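You operate a simulated robot arm through the tools that you are given. There is no shell and no other tool. Be economical: measure what you need, move in short steps, check, and stop when the job is done.

You run a simulated two-armed robot. Do the job below in one go: nothing can be reset, and whatever is moved stays where it is left.

Task
Pick up the pink bottle with one hand, pass it to the other hand and put it on the top of the steel table. Set down upright: pink bottle.

It is judged by the outcome, as a careful person would: the job done as asked, and still so three seconds after it is handed in. It fails if anything else is knocked over, pushed out of place, dropped, spilled or broken.

Robot
Two 7-joint arms with two-finger parallel grippers on one trunk, on a base that drives. Base frame: it is fixed to the floor where the robot stands at the start and does not move with it; the origin is under the middle of the robot, x ahead of it, y to its left, z up. Lengths are in mm, angles in rad, forces in N, time in s.
The left shoulder is at the start at [50, 165, 1205], the right one opposite. With the tool pointing down near the work surface each hand reaches from about 220 to 700 mm from the robot's upright axis, wherever it stands, measured 20 degrees to its own side. Places, roughly: top of the steel table [4600, 0, 800]. Payload 3.91 kg a hand.
The TCP of each hand is the grasp point between the finger pads, 30 mm short of the fingertips. In the tool frame z runs along the fingers and y along their closing line. Largest opening 110 mm; finger width 20, thickness 10; the body of the gripper, 48 by 112 mm, starts 55 mm behind the TCP.
Orientation is that of the tool frame in the base frame, as a unit quaternion [x, y, z, w]. With the fingers straight down and closing along the base's y, the tool's x points along the base's -x, its y along +y and its z along -z.

Tools
- The arms move only by the tool servo_tool. It takes "left_series", "right_series" or both (then of equal length, played together; a hand with none holds still); each is a list of rows, each a list of 7 numbers: the shift along the tool's x, y, z in mm, then the turn, a rotation vector about the tool's x, y, z in rad, then the opening in per cent of the stroke, from 0 (shut) to 100 (fully open). In form: [[tx, ty, tz, ax, ay, az, gripper], ...]. A call has 1 to 8 rows; each row is the pose to reach, as a shift and turn from the pose commanded when the call began, along the tool's axes at that moment. Rows are played at 5 a second. More than 50 mm and 0.15 rad between two rows, or a gripper value outside its range, and nothing of the call is played. Where a pose cannot be reached the arm comes as near as it can. A force on the tool above 40 N (or 10 N above the force at the start of the call, whichever is more), or a blocked arm, ends the call early, and 0.2 s more pass. Each finger travels about 45 mm/s and halts on what it meets, pressing with about 23 N; the grip force reading is that of the motor and also rises with nothing between the fingers. The clock runs only during rows and for 0.2 s after the last one: add rows that repeat a pose to give the fingers time. It gives the time, the measured TCP pose, the force on the tool (base axes), the opening and the grip force at its end, in the units of the frame above (readings bear some noise), with the torque about the TCP (base axes, N m) and any sound that the robot's microphone picked up.
- Cameras (640 x 400 px; columns grow to the right, rows downward): "scene" is now at [116.3, -31, 1386.9]; the picture's right is [-0.33, -0.94, 0.00], its down [-0.45, 0.16, -0.88] and it looks along [0.83, -0.29, -0.47] (base axes); focal length 257 px, centre (320, 200). "left" rides on the left gripper at [73, -17, -103] in its tool frame; the picture's right is [0.23, 0.97, 0.00], its down [-0.76, 0.18, -0.62] and it looks along [-0.61, 0.14, 0.78] (tool axes); focal length 222 px, centre (320, 200). "right" rides on the right gripper at [72, 17, -103] in its tool frame; the picture's right is [-0.23, 0.97, 0.00], its down [-0.76, -0.18, -0.62] and it looks along [-0.61, -0.14, 0.78] (tool axes); focal length 222 px, centre (320, 200). There is no depth. A picture from a camera that has moved, and an enlarged one, comes with that camera's place and axes in the base frame and with its lens.
- get_image(camera): a new picture of that camera. The clock stands still meanwhile.
- raise_lower(by): slides the trunk up (or, below 0, down) by that many mm; the arms and the scene camera ride with it, the base frame stays. It gives what a move gives, with no picture.
- steer(legs): drives the robot by 1 to 6 legs, each [ahead, left, turn to the left] in mm, mm and rad, along the robot's own axes; the way and the turn of a leg run together, so that a leg with both is an arc; at most 1500 mm and 3.142 rad a leg. The arms and the cameras ride along, it lands a little off, and it stops where it bumps. It gives what a move gives.
- aim_head(pan, tilt): turns the head with the scene camera to pan (to the left, within 1.396 rad either way) and tilt (down, from -0.506 to 1.204), counted from straight ahead of the robot. It gives what a move gives.
- close_up(camera, box): a new picture of the part [left, top, right, bottom] of that camera's present view, enlarged. The clock stands still meanwhile.
- hand_in(): hands the job in; it is judged then, once.

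Work in short steps. Places have to be worked out from the pictures, the camera data and where the tool is seen: move nearer, look again, correct. Check each grasp and each placing, and mend what went wrong. You have 120 turns and 88 pictures in all, those below and enlarged ones among them. Open the grippers and draw the arms clear of the work before you hand the job in, unless the task says otherwise; then end with one line.

The tools are called as name(argument=value, ...) on one line, values as JSON. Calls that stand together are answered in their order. servo_tool: Moves the arms, as the interface text tells. Its arguments: {"type":"object","properties":{"left_series":{"type":"array","items":{"type":"array","items":{"type":"number"}}},"right_series":{"type":"array","items":{"type":"array","items":{"type":"number"}}}},"required":[]} The other tools are called the same way: raise_lower (by) slides the trunk up or down; steer (legs) drives the base; aim_head (pan, tilt) turns the head that bears the scene camera; get_image (camera) takes a picture; close_up (camera, box) takes an enlarged picture of a part of a camera's view; hand_in () hands the job in.

At the start:

```text
clock: 0.0
left_ee_pos: [411.2, 70.6, 1142.2]
left_ee_rot: [-0.002, 1.0, 0.0, 0.0]
left_wrist_force: [0.2, 0.5, 0.0]
left_moment: [0.02, -0.04, -0.01]
left_grip_width: 110.1
left_grip_force: 0.1
right_ee_pos: [303.8, -179.9, 1221.6]
right_ee_rot: [0.0, 1.0, 0.001, 0.0]
right_wrist_force: [-0.2, 0.0, -1.0]
right_moment: [-0.01, 0.01, 0.02]
right_grip_width: 110.0
right_grip_force: 0.1
trunk travel left (down, up): [-425.0, 78.0]
robot x, y, heading: [2.3, -1.7, -0.003]
head pan, tilt: [-0.339, 0.492]
```

scene: 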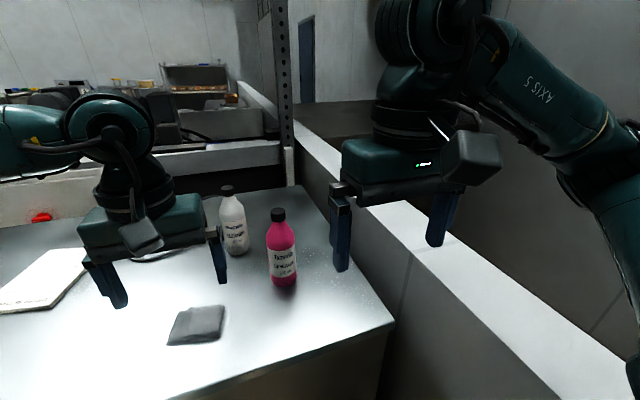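
right: 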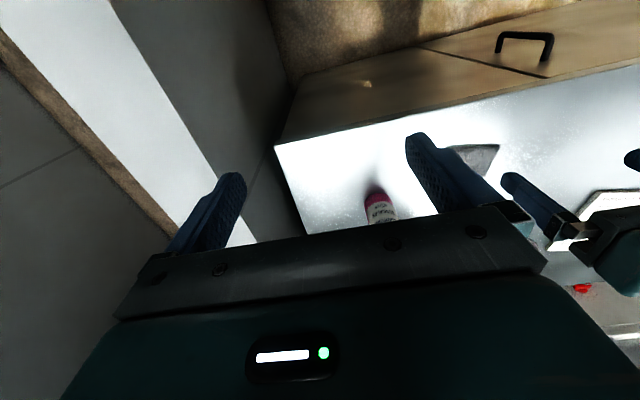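
left: 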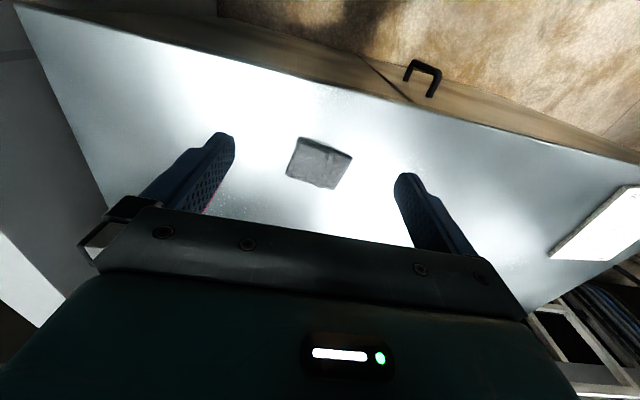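

The pink bottle appears to be near [606, -102], on a table at about z 850. I'll move the right hand nearer, staying high, and look again from its wrist camera.

servo_tool(right_series=[[-40, 20, 0, 0, 0, 0, 100], [-80, 40, 0, 0, 0, 0, 100], [-120, 60, 0, 0, 0, 0, 100], [-146, 75, 0, 0, 0, 0, 100], [-146, 75, 0, 0, 0, 0, 100]])

get_image(camera="right")

get_image(camera="scene")

```text
clock: 1.2
left_ee_pos: [410.4, 70.4, 1142.8]
left_ee_rot: [-0.001, 1.0, -0.001, 0.0]
left_wrist_force: [0.0, 0.3, 0.3]
left_moment: [0.0, -0.01, 0.01]
left_grip_width: 110.2
left_grip_force: 0.1
right_ee_pos: [449.4, -104.7, 1222.9]
right_ee_rot: [0.0, 1.0, 0.001, 0.0]
right_wrist_force: [0.1, -0.4, -1.0]
right_moment: [0.03, 0.02, -0.01]
right_grip_width: 110.1
right_grip_force: 0.0
trunk travel left (down, up): [-425.0, 78.0]
robot x, y, heading: [-3.4, 2.0, 0.001]
head pan, tilt: [-0.339, 0.492]
```

```text
84 pictures are left
camera right: at [377.5, -88.5, 1326.0], right [0.23, 0.97, 0.0], down [0.76, -0.18, 0.62], along [0.61, -0.14, -0.78], focal length 222 px, centre (320, 200)
```

right: 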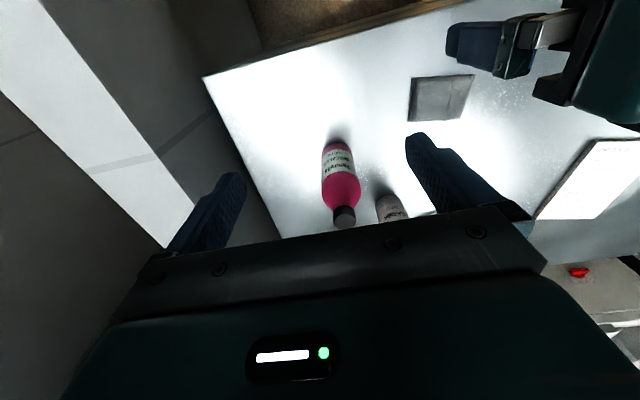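

```text
83 pictures are left
camera scene: at [116.1, -31.3, 1387.0], right [-0.33, -0.94, 0.0], down [-0.45, 0.16, -0.88], along [0.83, -0.29, -0.47], focal length 257 px, centre (320, 200)
```

scene: 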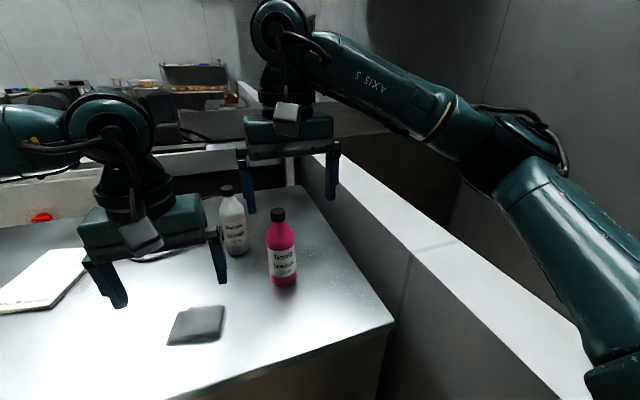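

The cap triangulates to about [582, -101, 1106] and the table to roughly z 920. I'll enlarge the bottle to get its profile.

close_up(camera="scene", box=[200, 170, 328, 300])

close_up(camera="right", box=[270, 110, 430, 240])

```text
3.08 times, centred on (264, 235) of scene
camera zoom: at [116.1, -31.3, 1387.0], right [-0.33, -0.94, 0.0], down [-0.45, 0.16, -0.88], along [0.83, -0.29, -0.47], focal length 790 px, centre (492, 92)
```

zoom: 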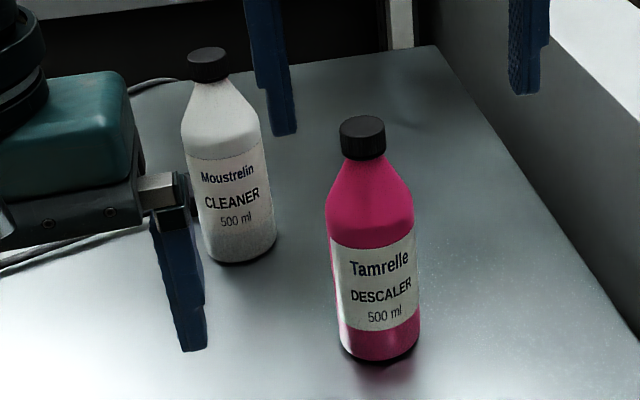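

```text
3.08 times, centred on (350, 175) of right
camera zoom: at [377.5, -88.5, 1326.0], right [0.23, 0.97, 0.0], down [0.76, -0.18, 0.62], along [0.61, -0.14, -0.78], focal length 684 px, centre (228, 277)
```

zoom: 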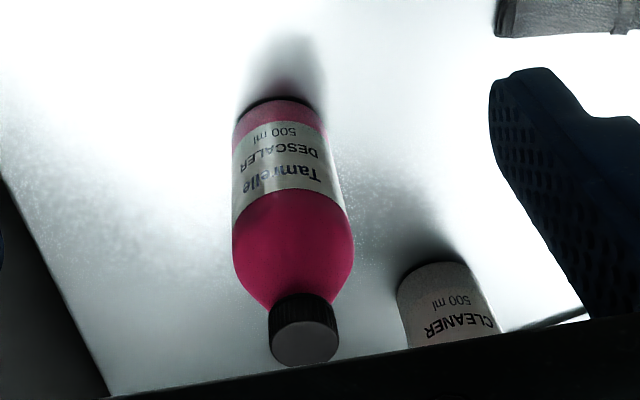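

The cap top is at about [595, -103, 1104] and 32 mm wide; the table is at about 910 and the body about 67 mm wide. I'll move the right hand above the cap and check.

servo_tool(right_series=[[-48, 1, 0, 0, 0, 0, 100], [-96, 1, 0, 0, 0, 0, 100], [-146, 2, 0, 0, 0, 0, 100], [-146, 2, 30, 0, 0, 0, 100], [-146, 2, 60, 0, 0, 0, 100], [-146, 2, 60, 0, 0, 0, 100]])

get_image(camera="right")

close_up(camera="scene", box=[200, 130, 360, 300])

```text
clock: 2.6
left_ee_pos: [411.9, 70.3, 1141.5]
left_ee_rot: [-0.001, 1.0, 0.0, -0.001]
left_wrist_force: [0.2, 0.2, -0.7]
left_moment: [0.03, -0.01, -0.02]
left_grip_width: 109.9
left_grip_force: 0.0
right_ee_pos: [596.7, -104.9, 1160.1]
right_ee_rot: [0.0, 1.0, 0.001, 0.0]
right_wrist_force: [-0.1, -0.3, 0.2]
right_moment: [0.01, -0.03, 0.02]
right_grip_width: 110.0
right_grip_force: 0.1
trunk travel left (down, up): [-425.0, 78.0]
robot x, y, heading: [-0.1, 1.2, 0.006]
head pan, tilt: [-0.339, 0.492]
```

```text
80 pictures are left
camera right: at [523.8, -87.3, 1264.4], right [0.23, 0.97, 0.0], down [0.76, -0.18, 0.62], along [0.61, -0.14, -0.78], focal length 222 px, centre (320, 200)
```

right: 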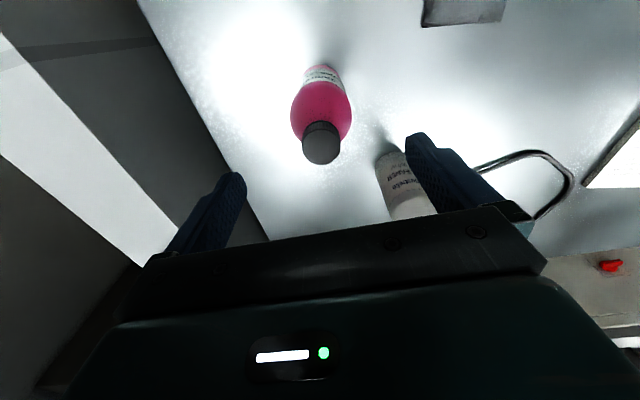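

```text
2.35 times, centred on (280, 215) of scene
camera zoom: at [116.1, -31.2, 1387.0], right [-0.33, -0.94, 0.0], down [-0.45, 0.16, -0.88], along [0.83, -0.29, -0.47], focal length 604 px, centre (414, 165)
```

zoom: 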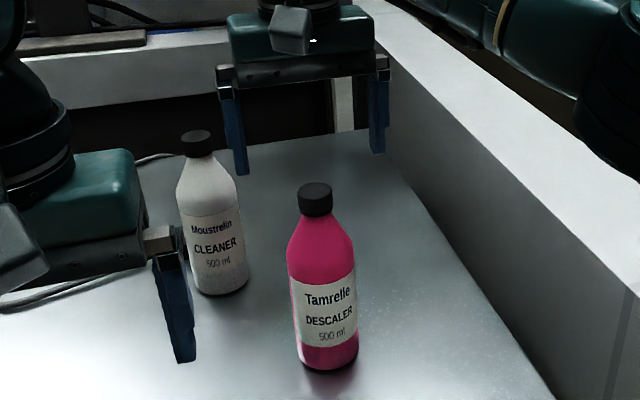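

The cap top now refines to about [600, -104, 1102]. I'll lower until the fingertips sit just at the cap's lower edge, then close.

servo_tool(right_series=[[-3, 1, 24, 0, 0, 0, 100], [-3, 1, 47, 0, 0, 0, 100], [-3, 1, 47, 0, 0, 0, 60], [-3, 1, 47, 0, 0, 0, 45]])

get_image(camera="right")

close_up(camera="scene", box=[200, 130, 360, 300])

```text
clock: 3.6
left_ee_pos: [410.6, 70.6, 1142.8]
left_ee_rot: [-0.002, 1.0, 0.0, 0.0]
left_wrist_force: [0.0, 0.3, -0.7]
left_moment: [-0.05, -0.01, -0.01]
left_grip_width: 110.2
left_grip_force: 0.1
right_ee_pos: [598.0, -101.8, 1116.7]
right_ee_rot: [0.0, 1.0, 0.001, 0.0]
right_wrist_force: [0.2, -0.4, -0.7]
right_moment: [-0.01, -0.03, 0.0]
right_grip_width: 58.2
right_grip_force: 0.1
trunk travel left (down, up): [-425.0, 78.0]
robot x, y, heading: [3.3, -1.3, -0.002]
head pan, tilt: [-0.339, 0.492]
```

```text
78 pictures are left
camera right: at [524.2, -84.9, 1219.5], right [0.23, 0.97, 0.0], down [0.76, -0.18, 0.62], along [0.61, -0.14, -0.78], focal length 222 px, centre (320, 200)
```

right: 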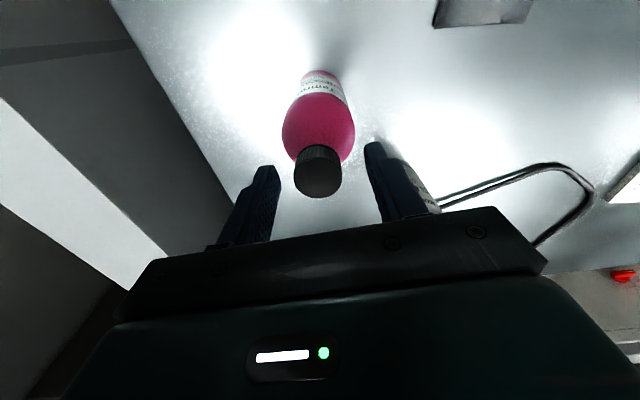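

```text
2.35 times, centred on (280, 215) of scene
camera zoom: at [116.4, -31.1, 1386.9], right [-0.33, -0.94, 0.0], down [-0.45, 0.16, -0.88], along [0.83, -0.29, -0.47], focal length 604 px, centre (414, 165)
```

zoom: 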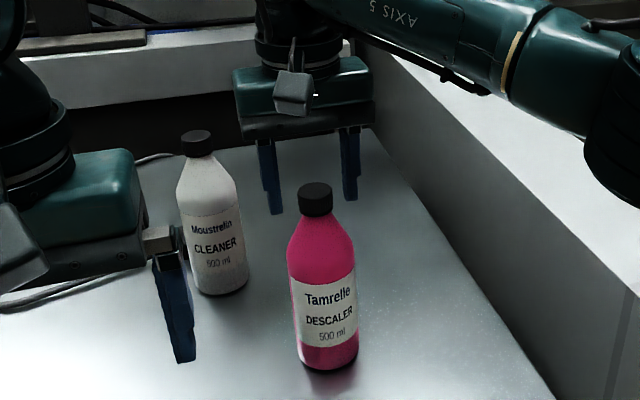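

The cap is centred between the fingers. I'll lower about 4 mm and close on it.

servo_tool(right_series=[[0, -1, 4, 0, 0, 0, 45], [0, -1, 4, 0, 0, 0, 20], [0, -1, 4, 0, 0, 0, 0], [0, -1, 4, 0, 0, 0, 0], [0, -1, 4, 0, 0, 0, 0]])

get_image(camera="right")

```text
clock: 4.8
left_ee_pos: [411.6, 70.8, 1142.6]
left_ee_rot: [0.0, 1.0, 0.0, 0.0]
left_wrist_force: [-0.5, -0.4, -0.2]
left_moment: [-0.01, -0.02, -0.01]
left_grip_width: 110.3
left_grip_force: 0.0
right_ee_pos: [596.6, -103.7, 1111.2]
right_ee_rot: [0.002, 1.0, 0.001, 0.0]
right_wrist_force: [1.2, -1.8, -0.7]
right_moment: [-0.17, 0.0, 0.02]
right_grip_width: 31.5
right_grip_force: 23.2
trunk travel left (down, up): [-425.0, 78.0]
robot x, y, heading: [1.6, 1.7, -0.002]
head pan, tilt: [-0.339, 0.492]
```

```text
76 pictures are left
camera right: at [524.1, -86.0, 1215.0], right [0.23, 0.97, 0.0], down [0.76, -0.18, 0.62], along [0.61, -0.14, -0.78], focal length 222 px, centre (320, 200)
```

right: 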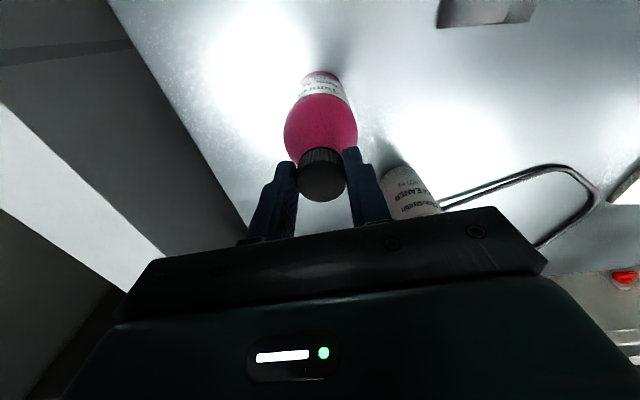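

The right hand holds the cap at 31.5 mm with 23 N. I'll lift 100 mm gently and check it.

servo_tool(right_series=[[0, 0, -10, 0, 0, 0, 0], [0, 0, -30, 0, 0, 0, 0], [0, 0, -60, 0, 0, 0, 0], [0, 0, -90, 0, 0, 0, 0], [0, 0, -110, 0, 0, 0, 0], [0, 0, -110, 0, 0, 0, 0]])

get_image(camera="scene")

```text
clock: 6.2
left_ee_pos: [412.1, 70.4, 1142.7]
left_ee_rot: [-0.001, 1.0, 0.0, -0.001]
left_wrist_force: [0.2, -0.2, -0.5]
left_moment: [0.01, -0.02, 0.0]
left_grip_width: 110.1
left_grip_force: 0.0
right_ee_pos: [598.1, -103.1, 1220.8]
right_ee_rot: [0.0, 1.0, 0.001, -0.001]
right_wrist_force: [0.0, -0.6, -5.1]
right_moment: [0.03, 0.02, 0.03]
right_grip_width: 31.3
right_grip_force: 23.2
trunk travel left (down, up): [-425.0, 78.0]
robot x, y, heading: [3.0, -1.9, 0.004]
head pan, tilt: [-0.339, 0.492]
```

```text
75 pictures are left
camera scene: at [117.0, -31.2, 1386.8], right [-0.33, -0.94, 0.0], down [-0.45, 0.16, -0.88], along [0.83, -0.29, -0.47], focal length 257 px, centre (320, 200)
```

scene: 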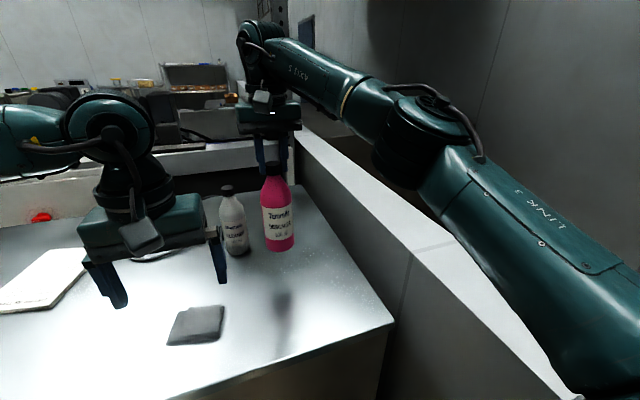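

The bottle is lifted cleanly and weighs about 0.5 kg. Now I'll turn the left hand to point at -y with fingers closing horizontally, shifting it left while turning; this is the first half.

servo_tool(left_series=[[0, 20, 0, 0.085, 0.085, -0.085, 100], [0, 40, 0, 0.17, 0.17, -0.17, 100], [0, 60, 0, 0.255, 0.255, -0.255, 100], [0, 80, 0, 0.34, 0.34, -0.34, 100], [0, 80, 0, 0.425, 0.425, -0.425, 100], [0, 80, 0, 0.51, 0.51, -0.51, 100], [0, 80, 0, 0.605, 0.605, -0.605, 100], [0, 80, 0, 0.605, 0.605, -0.605, 100]])

```text
refused: row 7 steps farther than a row can; nothing moved
```

servo_tool(left_series=[[0, 20, 0, 0.085, 0.085, -0.085, 100], [0, 40, 0, 0.17, 0.17, -0.17, 100], [0, 60, 0, 0.255, 0.255, -0.255, 100], [0, 80, 0, 0.34, 0.34, -0.34, 100], [0, 80, 0, 0.425, 0.425, -0.425, 100], [0, 80, 0, 0.51, 0.51, -0.51, 100], [0, 80, 0, 0.595, 0.595, -0.595, 100], [0, 80, 0, 0.605, 0.605, -0.605, 100]])

```text
clock: 8.0
left_ee_pos: [410.9, 150.1, 1142.3]
left_ee_rot: [-0.291, 0.865, -0.291, -0.288]
left_wrist_force: [-0.6, -0.8, -0.2]
left_moment: [0.01, 0.01, 0.0]
left_grip_width: 110.2
left_grip_force: 0.1
right_ee_pos: [597.0, -102.8, 1219.3]
right_ee_rot: [-0.001, 1.0, 0.0, -0.002]
right_wrist_force: [0.4, -0.4, -4.1]
right_moment: [0.03, 0.04, -0.01]
right_grip_width: 31.1
right_grip_force: 22.8
trunk travel left (down, up): [-425.0, 78.0]
robot x, y, heading: [-0.5, 2.3, -0.005]
head pan, tilt: [-0.339, 0.492]
```

The first half tracked exactly, so I'll do the second half.

servo_tool(left_series=[[0, 0, 0, 0.085, 0.085, -0.085, 100], [0, 0, 0, 0.17, 0.17, -0.17, 100], [0, 0, 0, 0.255, 0.255, -0.255, 100], [0, 0, 0, 0.34, 0.34, -0.34, 100], [0, 0, 0, 0.425, 0.425, -0.425, 100], [0, 0, 0, 0.51, 0.51, -0.51, 100], [0, 0, 0, 0.595, 0.595, -0.595, 100], [0, 0, 0, 0.604, 0.604, -0.604, 100]])

get_image(camera="scene")

```text
clock: 9.8
left_ee_pos: [412.2, 150.3, 1141.6]
left_ee_rot: [0.501, -0.498, 0.501, 0.5]
left_wrist_force: [0.4, -0.9, -0.2]
left_moment: [0.01, 0.01, -0.01]
left_grip_width: 110.2
left_grip_force: 0.1
right_ee_pos: [597.2, -101.0, 1220.4]
right_ee_rot: [-0.001, 1.0, 0.001, 0.0]
right_wrist_force: [0.1, 0.5, -4.4]
right_moment: [0.02, 0.03, 0.02]
right_grip_width: 31.2
right_grip_force: 22.7
trunk travel left (down, up): [-425.0, 78.0]
robot x, y, heading: [1.2, -1.2, 0.002]
head pan, tilt: [-0.339, 0.492]
```

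```text
74 pictures are left
camera scene: at [117.0, -31.2, 1386.9], right [-0.33, -0.94, 0.0], down [-0.45, 0.16, -0.88], along [0.83, -0.29, -0.47], focal length 257 px, centre (320, 200)
```

scene: 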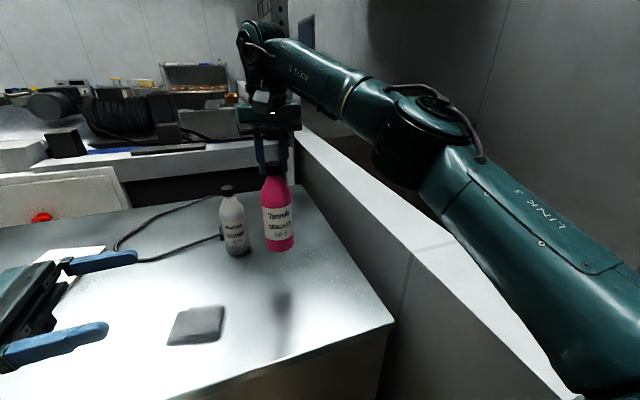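

The left hand is oriented as wanted. Now I'll bring the bottle back in front of the robot, at about [450, -60], for the handover.

servo_tool(right_series=[[20, 6, -5, 0, 0, 0, 0], [45, 14, -10, 0, 0, 0, 0], [72, 22, -15, 0, 0, 0, 0], [100, 30, -20, 0, 0, 0, 0], [128, 37, -20, 0, 0, 0, 0], [147, 42, -20, 0, 0, 0, 0], [147, 42, -20, 0, 0, 0, 0]])

aim_head(pan=-0.1, tilt=0.6)

get_image(camera="scene")

get_image(camera="left")

```text
clock: 11.4
left_ee_pos: [411.4, 151.1, 1140.8]
left_ee_rot: [0.501, -0.499, 0.5, 0.499]
left_wrist_force: [0.6, -0.2, -0.2]
left_moment: [-0.03, 0.0, 0.01]
left_grip_width: 109.9
left_grip_force: 0.1
right_ee_pos: [451.1, -63.0, 1239.0]
right_ee_rot: [0.001, 1.0, 0.001, -0.001]
right_wrist_force: [-1.1, -0.7, -4.8]
right_moment: [-0.01, 0.02, 0.01]
right_grip_width: 31.1
right_grip_force: 22.9
trunk travel left (down, up): [-425.0, 78.0]
robot x, y, heading: [3.5, 0.4, -0.0]
head pan, tilt: [-0.339, 0.492]
```

```text
clock: 12.2
left_ee_pos: [411.4, 150.4, 1141.4]
left_ee_rot: [0.5, -0.5, 0.5, 0.5]
left_wrist_force: [0.5, 1.2, 0.2]
left_moment: [0.03, -0.01, -0.02]
left_grip_width: 109.7
left_grip_force: 0.1
right_ee_pos: [450.6, -62.7, 1237.8]
right_ee_rot: [0.0, 1.0, 0.0, 0.0]
right_wrist_force: [0.0, 0.1, -4.7]
right_moment: [0.01, 0.03, -0.01]
right_grip_width: 31.5
right_grip_force: 23.5
trunk travel left (down, up): [-425.0, 78.0]
robot x, y, heading: [-2.5, -1.5, 0.0]
head pan, tilt: [-0.099, 0.6]
```

```text
73 pictures are left
camera scene: at [118.8, -9.6, 1377.3], right [-0.1, -0.99, 0.0], down [-0.56, 0.06, -0.83], along [0.82, -0.08, -0.56], focal length 257 px, centre (320, 200)
```

scene: 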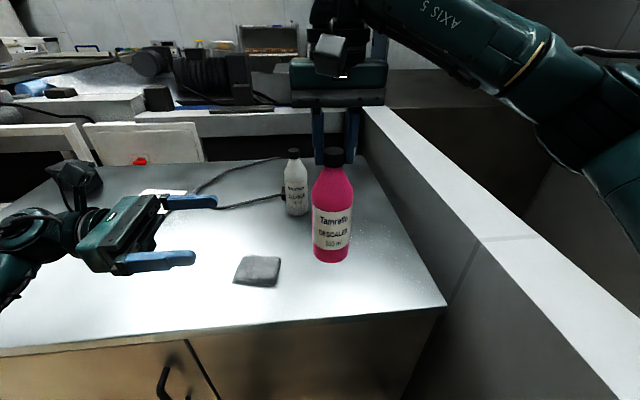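

```text
72 pictures are left
camera left: at [428.8, 254.5, 1213.2], right [-0.97, 0.0, 0.23], down [-0.18, 0.62, -0.76], along [-0.14, -0.78, -0.61], focal length 222 px, centre (320, 200)
```

left: 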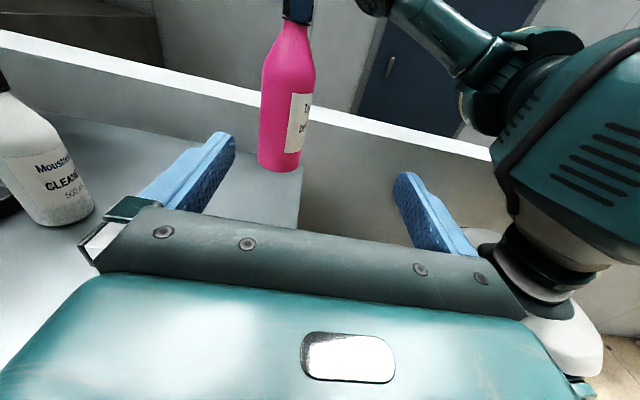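

The bottle's base is at about z 1036. I'll align the left hand to x 451, z 1112 and bring it to just in front of the bottle.

servo_tool(left_series=[[-15, -20, 0, 0, 0, 0, 100], [-29, -39, 0, 0, 0, 0, 100], [-29, -39, 45, 0, 0, 0, 100], [-29, -39, 90, 0, 0, 0, 100], [-29, -39, 130, 0, 0, 0, 100], [-29, -39, 130, 0, 0, 0, 100]])

get_image(camera="scene")

get_image(camera="left")

```text
clock: 13.6
left_ee_pos: [450.3, 17.0, 1111.4]
left_ee_rot: [0.5, -0.5, 0.501, 0.499]
left_wrist_force: [0.5, 0.1, -0.1]
left_moment: [0.0, 0.02, -0.04]
left_grip_width: 110.2
left_grip_force: 0.2
right_ee_pos: [450.0, -62.4, 1238.0]
right_ee_rot: [0.001, 1.0, 0.001, -0.001]
right_wrist_force: [0.2, 0.7, -5.6]
right_moment: [0.01, 0.02, 0.03]
right_grip_width: 30.9
right_grip_force: 22.4
trunk travel left (down, up): [-425.0, 78.0]
robot x, y, heading: [-0.1, -0.4, 0.004]
head pan, tilt: [-0.099, 0.6]
```

```text
71 pictures are left
camera scene: at [118.7, -9.1, 1377.2], right [-0.1, -1.0, 0.0], down [-0.56, 0.06, -0.82], along [0.82, -0.08, -0.57], focal length 257 px, centre (320, 200)
```

scene: 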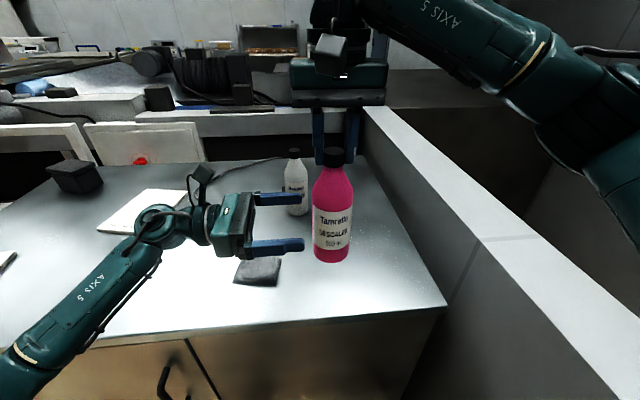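

```text
70 pictures are left
camera left: at [468.5, 120.2, 1183.0], right [-0.97, 0.0, 0.23], down [-0.18, 0.62, -0.76], along [-0.14, -0.78, -0.61], focal length 222 px, centre (320, 200)
```

left: 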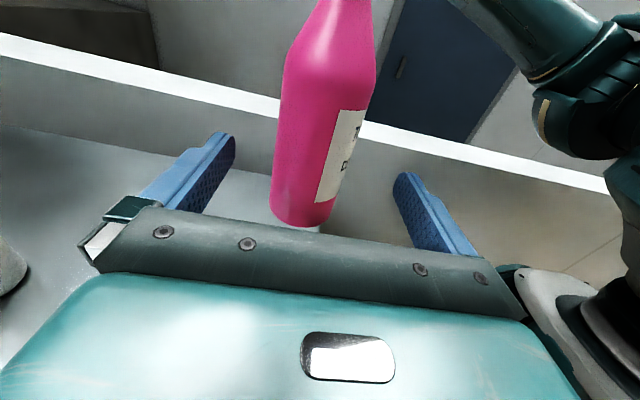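

The bottle is centred between the left fingers. I'll advance 78 mm and check before closing.

servo_tool(left_series=[[0, 0, 25, 0, 0, 0, 100], [0, 0, 50, 0, 0, 0, 100], [0, 0, 78, 0, 0, 0, 100], [0, 0, 78, 0, 0, 0, 100]])

get_image(camera="left")

close_up(camera="scene", box=[220, 80, 420, 300])

```text
clock: 14.6
left_ee_pos: [449.1, -58.6, 1110.1]
left_ee_rot: [0.5, -0.499, 0.501, 0.5]
left_wrist_force: [-0.5, -0.2, -0.1]
left_moment: [-0.01, -0.02, 0.0]
left_grip_width: 109.9
left_grip_force: 0.1
right_ee_pos: [449.9, -62.0, 1239.2]
right_ee_rot: [0.001, 1.0, 0.001, -0.001]
right_wrist_force: [0.3, 0.5, -5.7]
right_moment: [-0.04, 0.02, 0.0]
right_grip_width: 30.9
right_grip_force: 23.2
trunk travel left (down, up): [-425.0, 78.0]
robot x, y, heading: [-3.1, 0.4, 0.007]
head pan, tilt: [-0.099, 0.6]
```

```text
69 pictures are left
camera left: at [466.6, 45.2, 1182.6], right [-0.97, 0.0, 0.23], down [-0.18, 0.62, -0.76], along [-0.14, -0.78, -0.61], focal length 222 px, centre (320, 200)
```

left: 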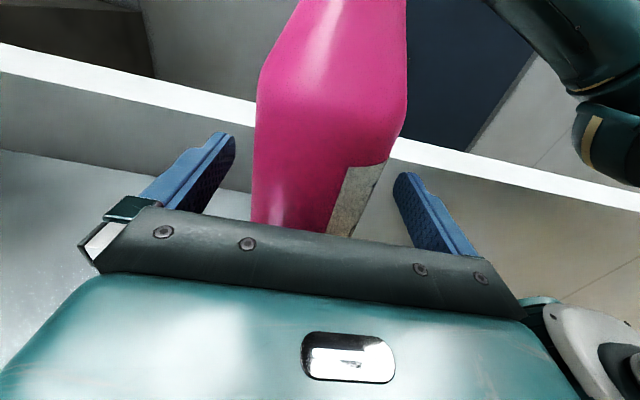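

```text
1.82 times, centred on (320, 190) of scene
camera zoom: at [118.7, -9.3, 1377.2], right [-0.1, -1.0, 0.0], down [-0.56, 0.06, -0.82], along [0.82, -0.08, -0.57], focal length 467 px, centre (320, 218)
```

zoom: 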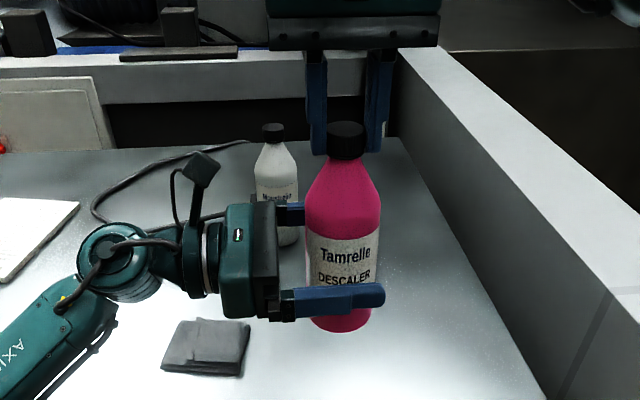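

The fingers straddle the body, so I'll close the left hand while the right keeps holding.

servo_tool(left_series=[[0, 0, 0, 0, 0, 0, 75], [0, 0, 0, 0, 0, 0, 60], [0, 0, 0, 0, 0, 0, 50], [0, 0, 0, 0, 0, 0, 50], [0, 0, 0, 0, 0, 0, 50]])

close_up(camera="scene", box=[220, 80, 420, 300])

```text
clock: 15.8
left_ee_pos: [450.7, -58.1, 1110.7]
left_ee_rot: [0.503, -0.497, 0.5, 0.499]
left_wrist_force: [15.1, -2.2, 0.5]
left_moment: [0.21, 1.12, 0.07]
left_grip_width: 65.5
left_grip_force: 23.2
right_ee_pos: [449.8, -61.5, 1237.7]
right_ee_rot: [0.0, 1.0, 0.0, 0.0]
right_wrist_force: [-15.1, 2.4, -2.5]
right_moment: [0.09, 0.86, 0.03]
right_grip_width: 31.5
right_grip_force: 23.3
trunk travel left (down, up): [-425.0, 78.0]
robot x, y, heading: [2.4, 1.3, -0.003]
head pan, tilt: [-0.099, 0.6]
```

```text
1.82 times, centred on (320, 190) of scene
camera zoom: at [118.8, -9.5, 1377.2], right [-0.1, -1.0, 0.0], down [-0.56, 0.06, -0.82], along [0.82, -0.08, -0.57], focal length 467 px, centre (320, 218)
```

zoom: 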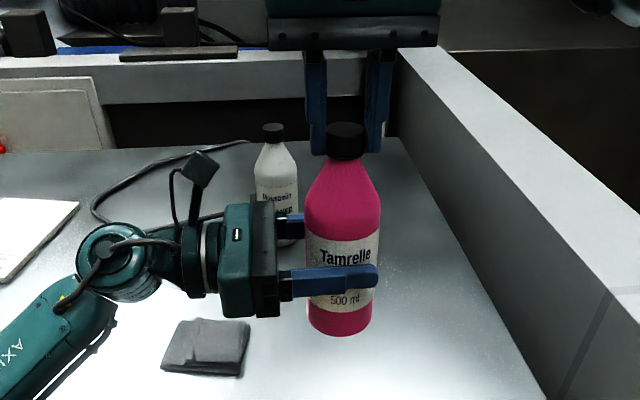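

The grip is good, but a 15 N side load shows the left hand sits slightly short in x. I'll shift it +x by a few mm to relieve that.

servo_tool(left_series=[[0, -1, 0, 0, 0, 0, 50], [0, -2, 0, 0, 0, 0, 50], [0, -2, 0, 0, 0, 0, 50]])

```text
clock: 16.6
left_ee_pos: [450.9, -58.1, 1110.8]
left_ee_rot: [-0.5, 0.501, -0.498, -0.5]
left_wrist_force: [3.5, 0.2, -8.3]
left_moment: [-0.03, 0.21, 0.1]
left_grip_width: 65.2
left_grip_force: 23.0
right_ee_pos: [450.6, -61.1, 1239.1]
right_ee_rot: [0.001, 1.0, 0.001, 0.001]
right_wrist_force: [-4.7, -1.2, 8.1]
right_moment: [0.04, 0.3, -0.07]
right_grip_width: 31.3
right_grip_force: 23.6
trunk travel left (down, up): [-425.0, 78.0]
robot x, y, heading: [-0.8, 0.5, 0.005]
head pan, tilt: [-0.099, 0.6]
```

The load is mostly relieved. I'll open the right hand, then raise it clear.

servo_tool(right_series=[[0, 0, 0, 0, 0, 0, 45], [0, 0, 0, 0, 0, 0, 65], [0, 0, 0, 0, 0, 0, 65], [0, 0, -30, 0, 0, 0, 65], [0, 0, -70, 0, 0, 0, 65], [0, 0, -70, 0, 0, 0, 65]])

get_image(camera="scene")

```text
clock: 18.0
left_ee_pos: [452.6, -58.5, 1113.1]
left_ee_rot: [0.5, -0.5, 0.5, 0.5]
left_wrist_force: [-0.7, -0.2, -4.5]
left_moment: [0.0, -0.02, 0.01]
left_grip_width: 65.2
left_grip_force: 22.5
right_ee_pos: [449.0, -65.0, 1311.4]
right_ee_rot: [0.0, 1.0, 0.001, 0.0]
right_wrist_force: [-0.2, -0.4, -0.8]
right_moment: [-0.02, 0.01, 0.01]
right_grip_width: 71.5
right_grip_force: 0.0
trunk travel left (down, up): [-425.0, 78.0]
robot x, y, heading: [1.6, -1.3, -0.002]
head pan, tilt: [-0.099, 0.6]
```

```text
66 pictures are left
camera scene: at [119.2, -9.7, 1377.1], right [-0.1, -1.0, 0.0], down [-0.56, 0.06, -0.82], along [0.82, -0.08, -0.57], focal length 257 px, centre (320, 200)
```

scene: 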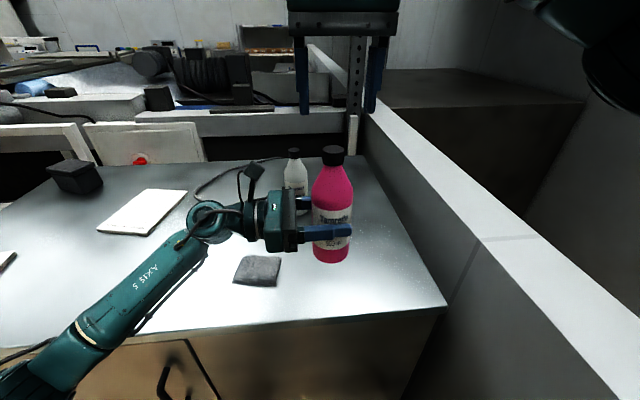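

The left hand holds the bottle upright on its own. I'll draw the right arm back and look around to plan the drive.

servo_tool(right_series=[[38, -32, 0, 0, 0, 0, 65], [75, -63, 0, 0, 0, 0, 65], [112, -95, 0, 0, 0, 0, 65], [149, -120, 5, 0, 0, 0, 65], [149, -120, 10, 0, 0, 0, 65]])

aim_head(pan=0.9, tilt=0.2)

get_image(camera="scene")

aim_head(pan=0.0, tilt=0.1)

get_image(camera="scene")

aim_head(pan=-0.9, tilt=0.2)

get_image(camera="scene")

```text
clock: 19.2
left_ee_pos: [452.5, -58.5, 1112.1]
left_ee_rot: [0.5, -0.5, 0.501, 0.499]
left_wrist_force: [0.3, 0.0, -4.6]
left_moment: [0.02, -0.01, 0.01]
left_grip_width: 65.4
left_grip_force: 23.0
right_ee_pos: [300.9, -183.0, 1302.8]
right_ee_rot: [0.0, 1.0, 0.0, -0.001]
right_wrist_force: [0.1, -0.5, 0.2]
right_moment: [0.01, 0.02, -0.02]
right_grip_width: 71.6
right_grip_force: 0.1
trunk travel left (down, up): [-425.0, 78.0]
robot x, y, heading: [2.0, -4.7, -0.001]
head pan, tilt: [-0.099, 0.6]
```

```text
clock: 20.4
left_ee_pos: [452.1, -58.1, 1112.9]
left_ee_rot: [0.5, -0.5, 0.5, 0.5]
left_wrist_force: [-0.7, 0.2, -4.2]
left_moment: [0.02, 0.0, 0.0]
left_grip_width: 65.2
left_grip_force: 22.7
right_ee_pos: [303.5, -182.8, 1302.3]
right_ee_rot: [0.0, 1.0, 0.0, 0.0]
right_wrist_force: [-0.5, 0.3, 0.3]
right_moment: [-0.06, 0.01, 0.0]
right_grip_width: 71.3
right_grip_force: 0.0
trunk travel left (down, up): [-425.0, 78.0]
robot x, y, heading: [4.4, 1.6, 0.005]
head pan, tilt: [0.901, 0.201]
```

```text
65 pictures are left
camera scene: at [88.8, 72.2, 1414.0], right [0.78, -0.62, 0.0], down [-0.12, -0.16, -0.98], along [0.61, 0.77, -0.2], focal length 257 px, centre (320, 200)
```

scene: 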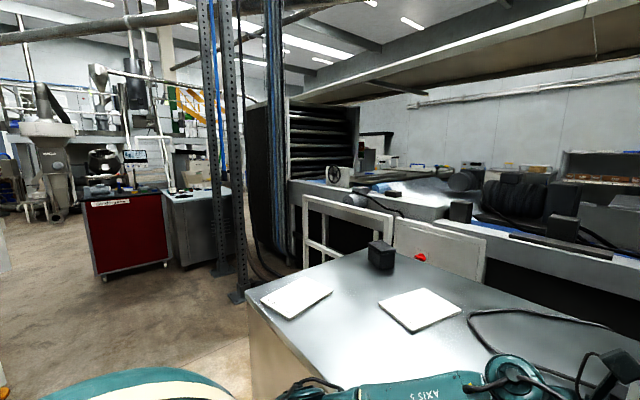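

```text
clock: 21.6
left_ee_pos: [452.9, -57.4, 1111.8]
left_ee_rot: [0.5, -0.5, 0.5, 0.5]
left_wrist_force: [1.5, 0.1, -5.5]
left_moment: [0.05, 0.02, -0.01]
left_grip_width: 65.4
left_grip_force: 22.8
right_ee_pos: [303.6, -182.2, 1302.3]
right_ee_rot: [0.001, 1.0, 0.001, 0.0]
right_wrist_force: [-0.1, 0.4, -0.1]
right_moment: [0.01, 0.0, 0.03]
right_grip_width: 71.6
right_grip_force: 0.0
trunk travel left (down, up): [-425.0, 78.0]
robot x, y, heading: [-0.1, -4.0, 0.001]
head pan, tilt: [0.0, 0.099]
```

```text
64 pictures are left
camera scene: at [122.9, -0.7, 1423.4], right [0.0, -1.0, 0.0], down [-0.1, 0.0, -0.99], along [0.99, 0.0, -0.1], focal length 257 px, centre (320, 200)
```

scene: 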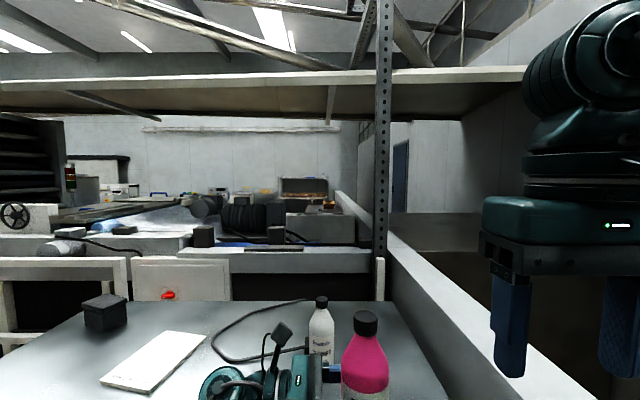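

```text
clock: 22.8
left_ee_pos: [452.7, -57.3, 1112.1]
left_ee_rot: [0.501, -0.5, 0.501, 0.499]
left_wrist_force: [-0.8, 0.1, -3.9]
left_moment: [-0.01, -0.01, 0.02]
left_grip_width: 64.9
left_grip_force: 23.0
right_ee_pos: [301.7, -183.7, 1302.3]
right_ee_rot: [0.0, 1.0, 0.001, -0.001]
right_wrist_force: [-0.9, 0.6, -0.3]
right_moment: [-0.01, -0.02, 0.04]
right_grip_width: 71.4
right_grip_force: 0.0
trunk travel left (down, up): [-425.0, 78.0]
robot x, y, heading: [-0.7, -2.5, 0.002]
head pan, tilt: [-0.901, 0.201]
```

```text
63 pictures are left
camera scene: at [88.8, -73.7, 1414.0], right [-0.78, -0.62, 0.0], down [-0.12, 0.16, -0.98], along [0.61, -0.77, -0.2], focal length 257 px, centre (320, 200)
```

scene: 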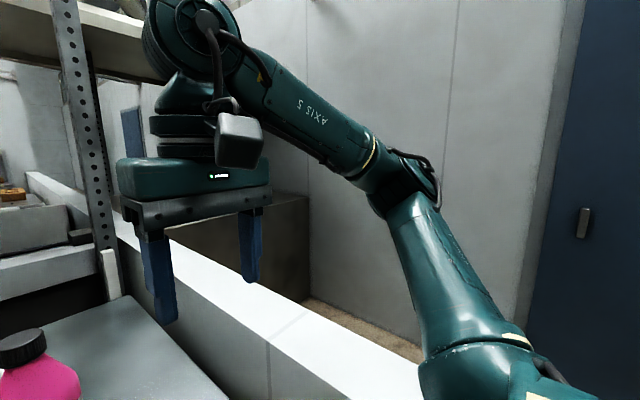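

A bench blocks the way straight ahead, so I'll check both sides for a free route.

aim_head(pan=1.39, tilt=0.3)

get_image(camera="scene")

aim_head(pan=-1.39, tilt=0.3)

get_image(camera="scene")

```text
clock: 25.0
left_ee_pos: [453.2, -57.5, 1111.8]
left_ee_rot: [0.5, -0.5, 0.5, 0.5]
left_wrist_force: [-0.1, -0.8, -5.5]
left_moment: [0.01, 0.01, 0.02]
left_grip_width: 64.8
left_grip_force: 23.6
right_ee_pos: [302.8, -183.4, 1302.5]
right_ee_rot: [0.001, 1.0, 0.001, -0.001]
right_wrist_force: [-0.5, 0.6, -0.4]
right_moment: [-0.02, -0.01, 0.0]
right_grip_width: 71.6
right_grip_force: 0.0
trunk travel left (down, up): [-425.0, 78.0]
robot x, y, heading: [1.2, -1.1, -0.005]
head pan, tilt: [1.389, 0.3]
```

```text
62 pictures are left
camera scene: at [47.7, 91.1, 1404.7], right [0.98, -0.18, 0.0], down [-0.05, -0.29, -0.96], along [0.17, 0.94, -0.3], focal length 257 px, centre (320, 200)
```

scene: 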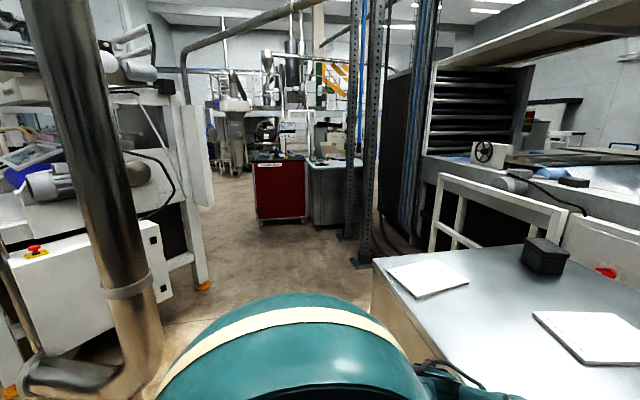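

```text
clock: 27.4
left_ee_pos: [451.6, -57.9, 1113.4]
left_ee_rot: [0.5, -0.499, 0.501, 0.5]
left_wrist_force: [0.3, -0.5, -4.7]
left_moment: [0.06, -0.01, 0.03]
left_grip_width: 65.0
left_grip_force: 23.1
right_ee_pos: [301.8, -184.1, 1303.6]
right_ee_rot: [-0.001, 1.0, 0.001, 0.0]
right_wrist_force: [-0.4, 0.0, 0.3]
right_moment: [0.05, 0.02, 0.03]
right_grip_width: 71.4
right_grip_force: 0.0
trunk travel left (down, up): [-425.0, 78.0]
robot x, y, heading: [1.5, -0.2, 0.002]
head pan, tilt: [-1.389, 0.3]
```

```text
61 pictures are left
camera scene: at [47.7, -92.6, 1404.7], right [-0.98, -0.18, 0.0], down [-0.05, 0.29, -0.96], along [0.17, -0.94, -0.3], focal length 257 px, centre (320, 200)
```

scene: 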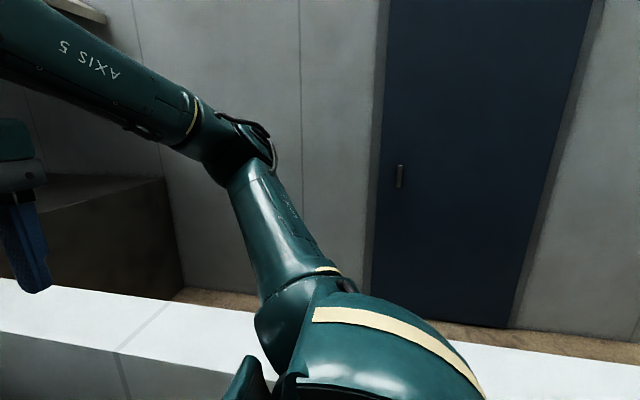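

The aisle runs off to the left of the bench. I'll draw the bottle in toward the body, back off a little and turn left to see more.

servo_tool(left_series=[[0, 20, 0, 0, 0, 0, 50], [0, 45, 0, 0, 0, 0, 50], [0, 70, 0, 0, 0, 0, 50], [0, 90, 0, 0, 0, 0, 50], [0, 90, 0, 0, 0, 0, 50]])

steer(legs=[[-350, 0, 0], [0, 0, 1.571]])

aim_head(pan=0.0, tilt=0.25)

get_image(camera="scene")

aim_head(pan=-1.0, tilt=0.25)

get_image(camera="scene")

aim_head(pan=1.3, tilt=0.25)

get_image(camera="scene")

```text
clock: 28.6
left_ee_pos: [362.1, -56.5, 1112.4]
left_ee_rot: [0.501, -0.5, 0.5, 0.5]
left_wrist_force: [-0.7, -0.3, -5.1]
left_moment: [0.04, 0.0, 0.0]
left_grip_width: 64.9
left_grip_force: 22.8
right_ee_pos: [301.4, -182.4, 1302.0]
right_ee_rot: [0.0, 1.0, 0.001, 0.0]
right_wrist_force: [0.1, 0.5, 0.7]
right_moment: [0.04, 0.03, -0.01]
right_grip_width: 71.3
right_grip_force: 0.2
trunk travel left (down, up): [-425.0, 78.0]
robot x, y, heading: [1.3, 1.9, 0.002]
head pan, tilt: [-1.389, 0.3]
```

```text
clock: 34.8
left_ee_pos: [-302.7, 364.1, 1112.5]
left_ee_rot: [0.707, 0.007, 0.707, -0.007]
left_wrist_force: [0.5, -0.4, -4.2]
left_moment: [-0.01, 0.02, -0.01]
left_grip_width: 64.6
left_grip_force: 22.7
right_ee_pos: [-175.9, 305.9, 1301.6]
right_ee_rot: [0.714, -0.701, -0.001, 0.001]
right_wrist_force: [0.4, -0.1, 1.2]
right_moment: [0.0, -0.04, 0.03]
right_grip_width: 71.8
right_grip_force: 0.1
trunk travel left (down, up): [-425.0, 78.0]
robot x, y, heading: [-353.5, 1.6, 1.589]
head pan, tilt: [-1.389, 0.3]
```

```text
clock: 36.3
left_ee_pos: [-302.2, 362.9, 1111.7]
left_ee_rot: [0.706, 0.007, 0.708, -0.007]
left_wrist_force: [0.4, 0.0, -5.1]
left_moment: [-0.02, 0.03, 0.02]
left_grip_width: 64.8
left_grip_force: 22.8
right_ee_pos: [-175.2, 305.8, 1302.1]
right_ee_rot: [0.714, -0.7, -0.001, 0.0]
right_wrist_force: [-0.7, 0.5, 0.1]
right_moment: [-0.01, -0.02, 0.01]
right_grip_width: 71.5
right_grip_force: 0.0
trunk travel left (down, up): [-425.0, 78.0]
robot x, y, heading: [-352.1, 3.7, 1.59]
head pan, tilt: [0.0, 0.25]
```

```text
60 pictures are left
camera scene: at [-354.4, 122.4, 1409.4], right [1.0, 0.02, 0.0], down [0.0, -0.25, -0.97], along [-0.02, 0.97, -0.25], focal length 257 px, centre (320, 200)
```

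scene: 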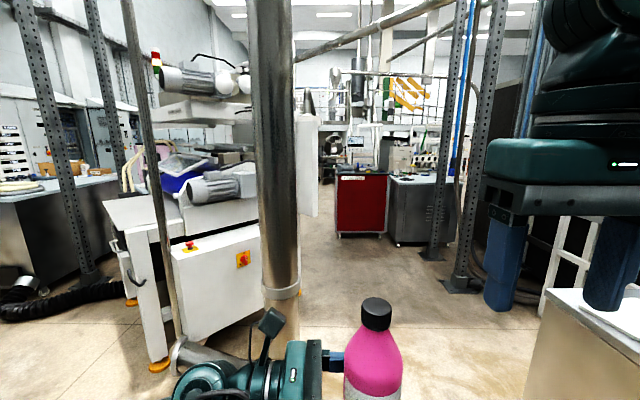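

```text
clock: 37.6
left_ee_pos: [-302.4, 363.1, 1112.7]
left_ee_rot: [0.707, 0.007, 0.707, -0.007]
left_wrist_force: [0.0, -0.3, -4.9]
left_moment: [0.01, 0.02, 0.01]
left_grip_width: 65.0
left_grip_force: 22.9
right_ee_pos: [-175.9, 306.3, 1303.0]
right_ee_rot: [0.713, -0.701, -0.001, 0.001]
right_wrist_force: [-0.1, 0.0, -0.5]
right_moment: [0.03, -0.02, 0.0]
right_grip_width: 71.5
right_grip_force: 0.1
trunk travel left (down, up): [-425.0, 78.0]
robot x, y, heading: [-351.7, 2.0, 1.59]
head pan, tilt: [-1.0, 0.25]
```

```text
59 pictures are left
camera scene: at [-275.2, 81.0, 1409.5], right [0.56, -0.83, 0.0], down [-0.21, -0.14, -0.97], along [0.81, 0.54, -0.25], focal length 257 px, centre (320, 200)
```

scene: 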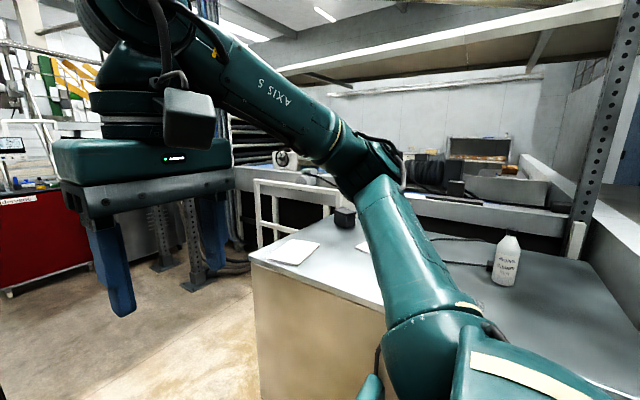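

```text
clock: 39.7
left_ee_pos: [-302.2, 363.5, 1111.9]
left_ee_rot: [0.707, 0.007, 0.707, -0.007]
left_wrist_force: [0.3, -0.5, -4.7]
left_moment: [-0.01, 0.03, -0.05]
left_grip_width: 65.0
left_grip_force: 23.1
right_ee_pos: [-176.2, 306.2, 1302.1]
right_ee_rot: [0.713, -0.701, 0.0, 0.001]
right_wrist_force: [-0.9, -0.1, 0.0]
right_moment: [0.01, 0.02, 0.01]
right_grip_width: 71.5
right_grip_force: 0.0
trunk travel left (down, up): [-425.0, 78.0]
robot x, y, heading: [-354.4, 3.2, 1.59]
head pan, tilt: [1.3, 0.25]
```

```text
58 pictures are left
camera scene: at [-443.2, 52.3, 1409.5], right [0.25, 0.97, 0.0], down [0.24, -0.06, -0.97], along [-0.94, 0.24, -0.25], focal length 257 px, centre (320, 200)
```

scene: 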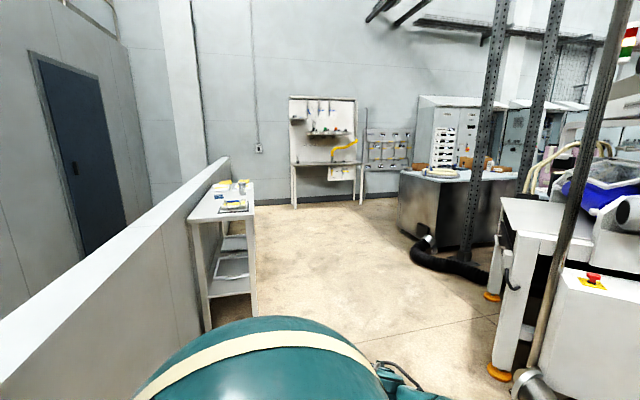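

I'll look more closely toward the steel table's stated place (x 4600, y 0) over the bench.

aim_head(pan=-1.39, tilt=0.15)

close_up(camera="scene", box=[220, 100, 480, 270])

```text
clock: 42.1
left_ee_pos: [-302.9, 363.5, 1112.0]
left_ee_rot: [0.707, 0.008, 0.707, -0.008]
left_wrist_force: [0.1, -0.3, -4.2]
left_moment: [-0.02, 0.03, 0.0]
left_grip_width: 64.9
left_grip_force: 22.9
right_ee_pos: [-175.6, 306.5, 1302.3]
right_ee_rot: [0.713, -0.701, 0.0, 0.001]
right_wrist_force: [-0.4, 0.1, -0.2]
right_moment: [0.0, 0.02, -0.01]
right_grip_width: 71.5
right_grip_force: 0.2
trunk travel left (down, up): [-425.0, 78.0]
robot x, y, heading: [-355.9, -2.3, 1.59]
head pan, tilt: [-1.389, 0.15]
```

```text
2.35 times, centred on (350, 185) of scene
camera zoom: at [-261.9, 47.5, 1418.7], right [0.2, -0.98, 0.0], down [-0.15, -0.03, -0.99], along [0.97, 0.2, -0.15], focal length 604 px, centre (249, 235)
```

zoom: 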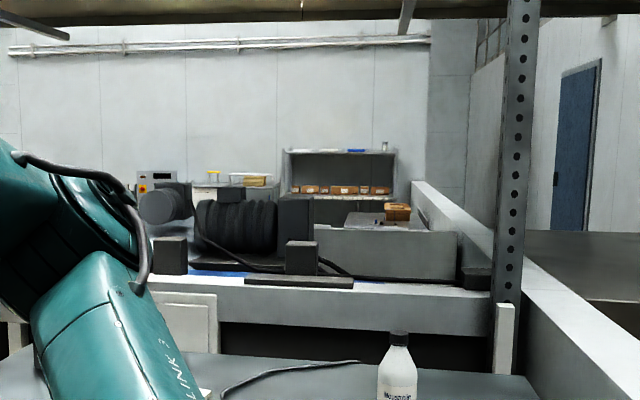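

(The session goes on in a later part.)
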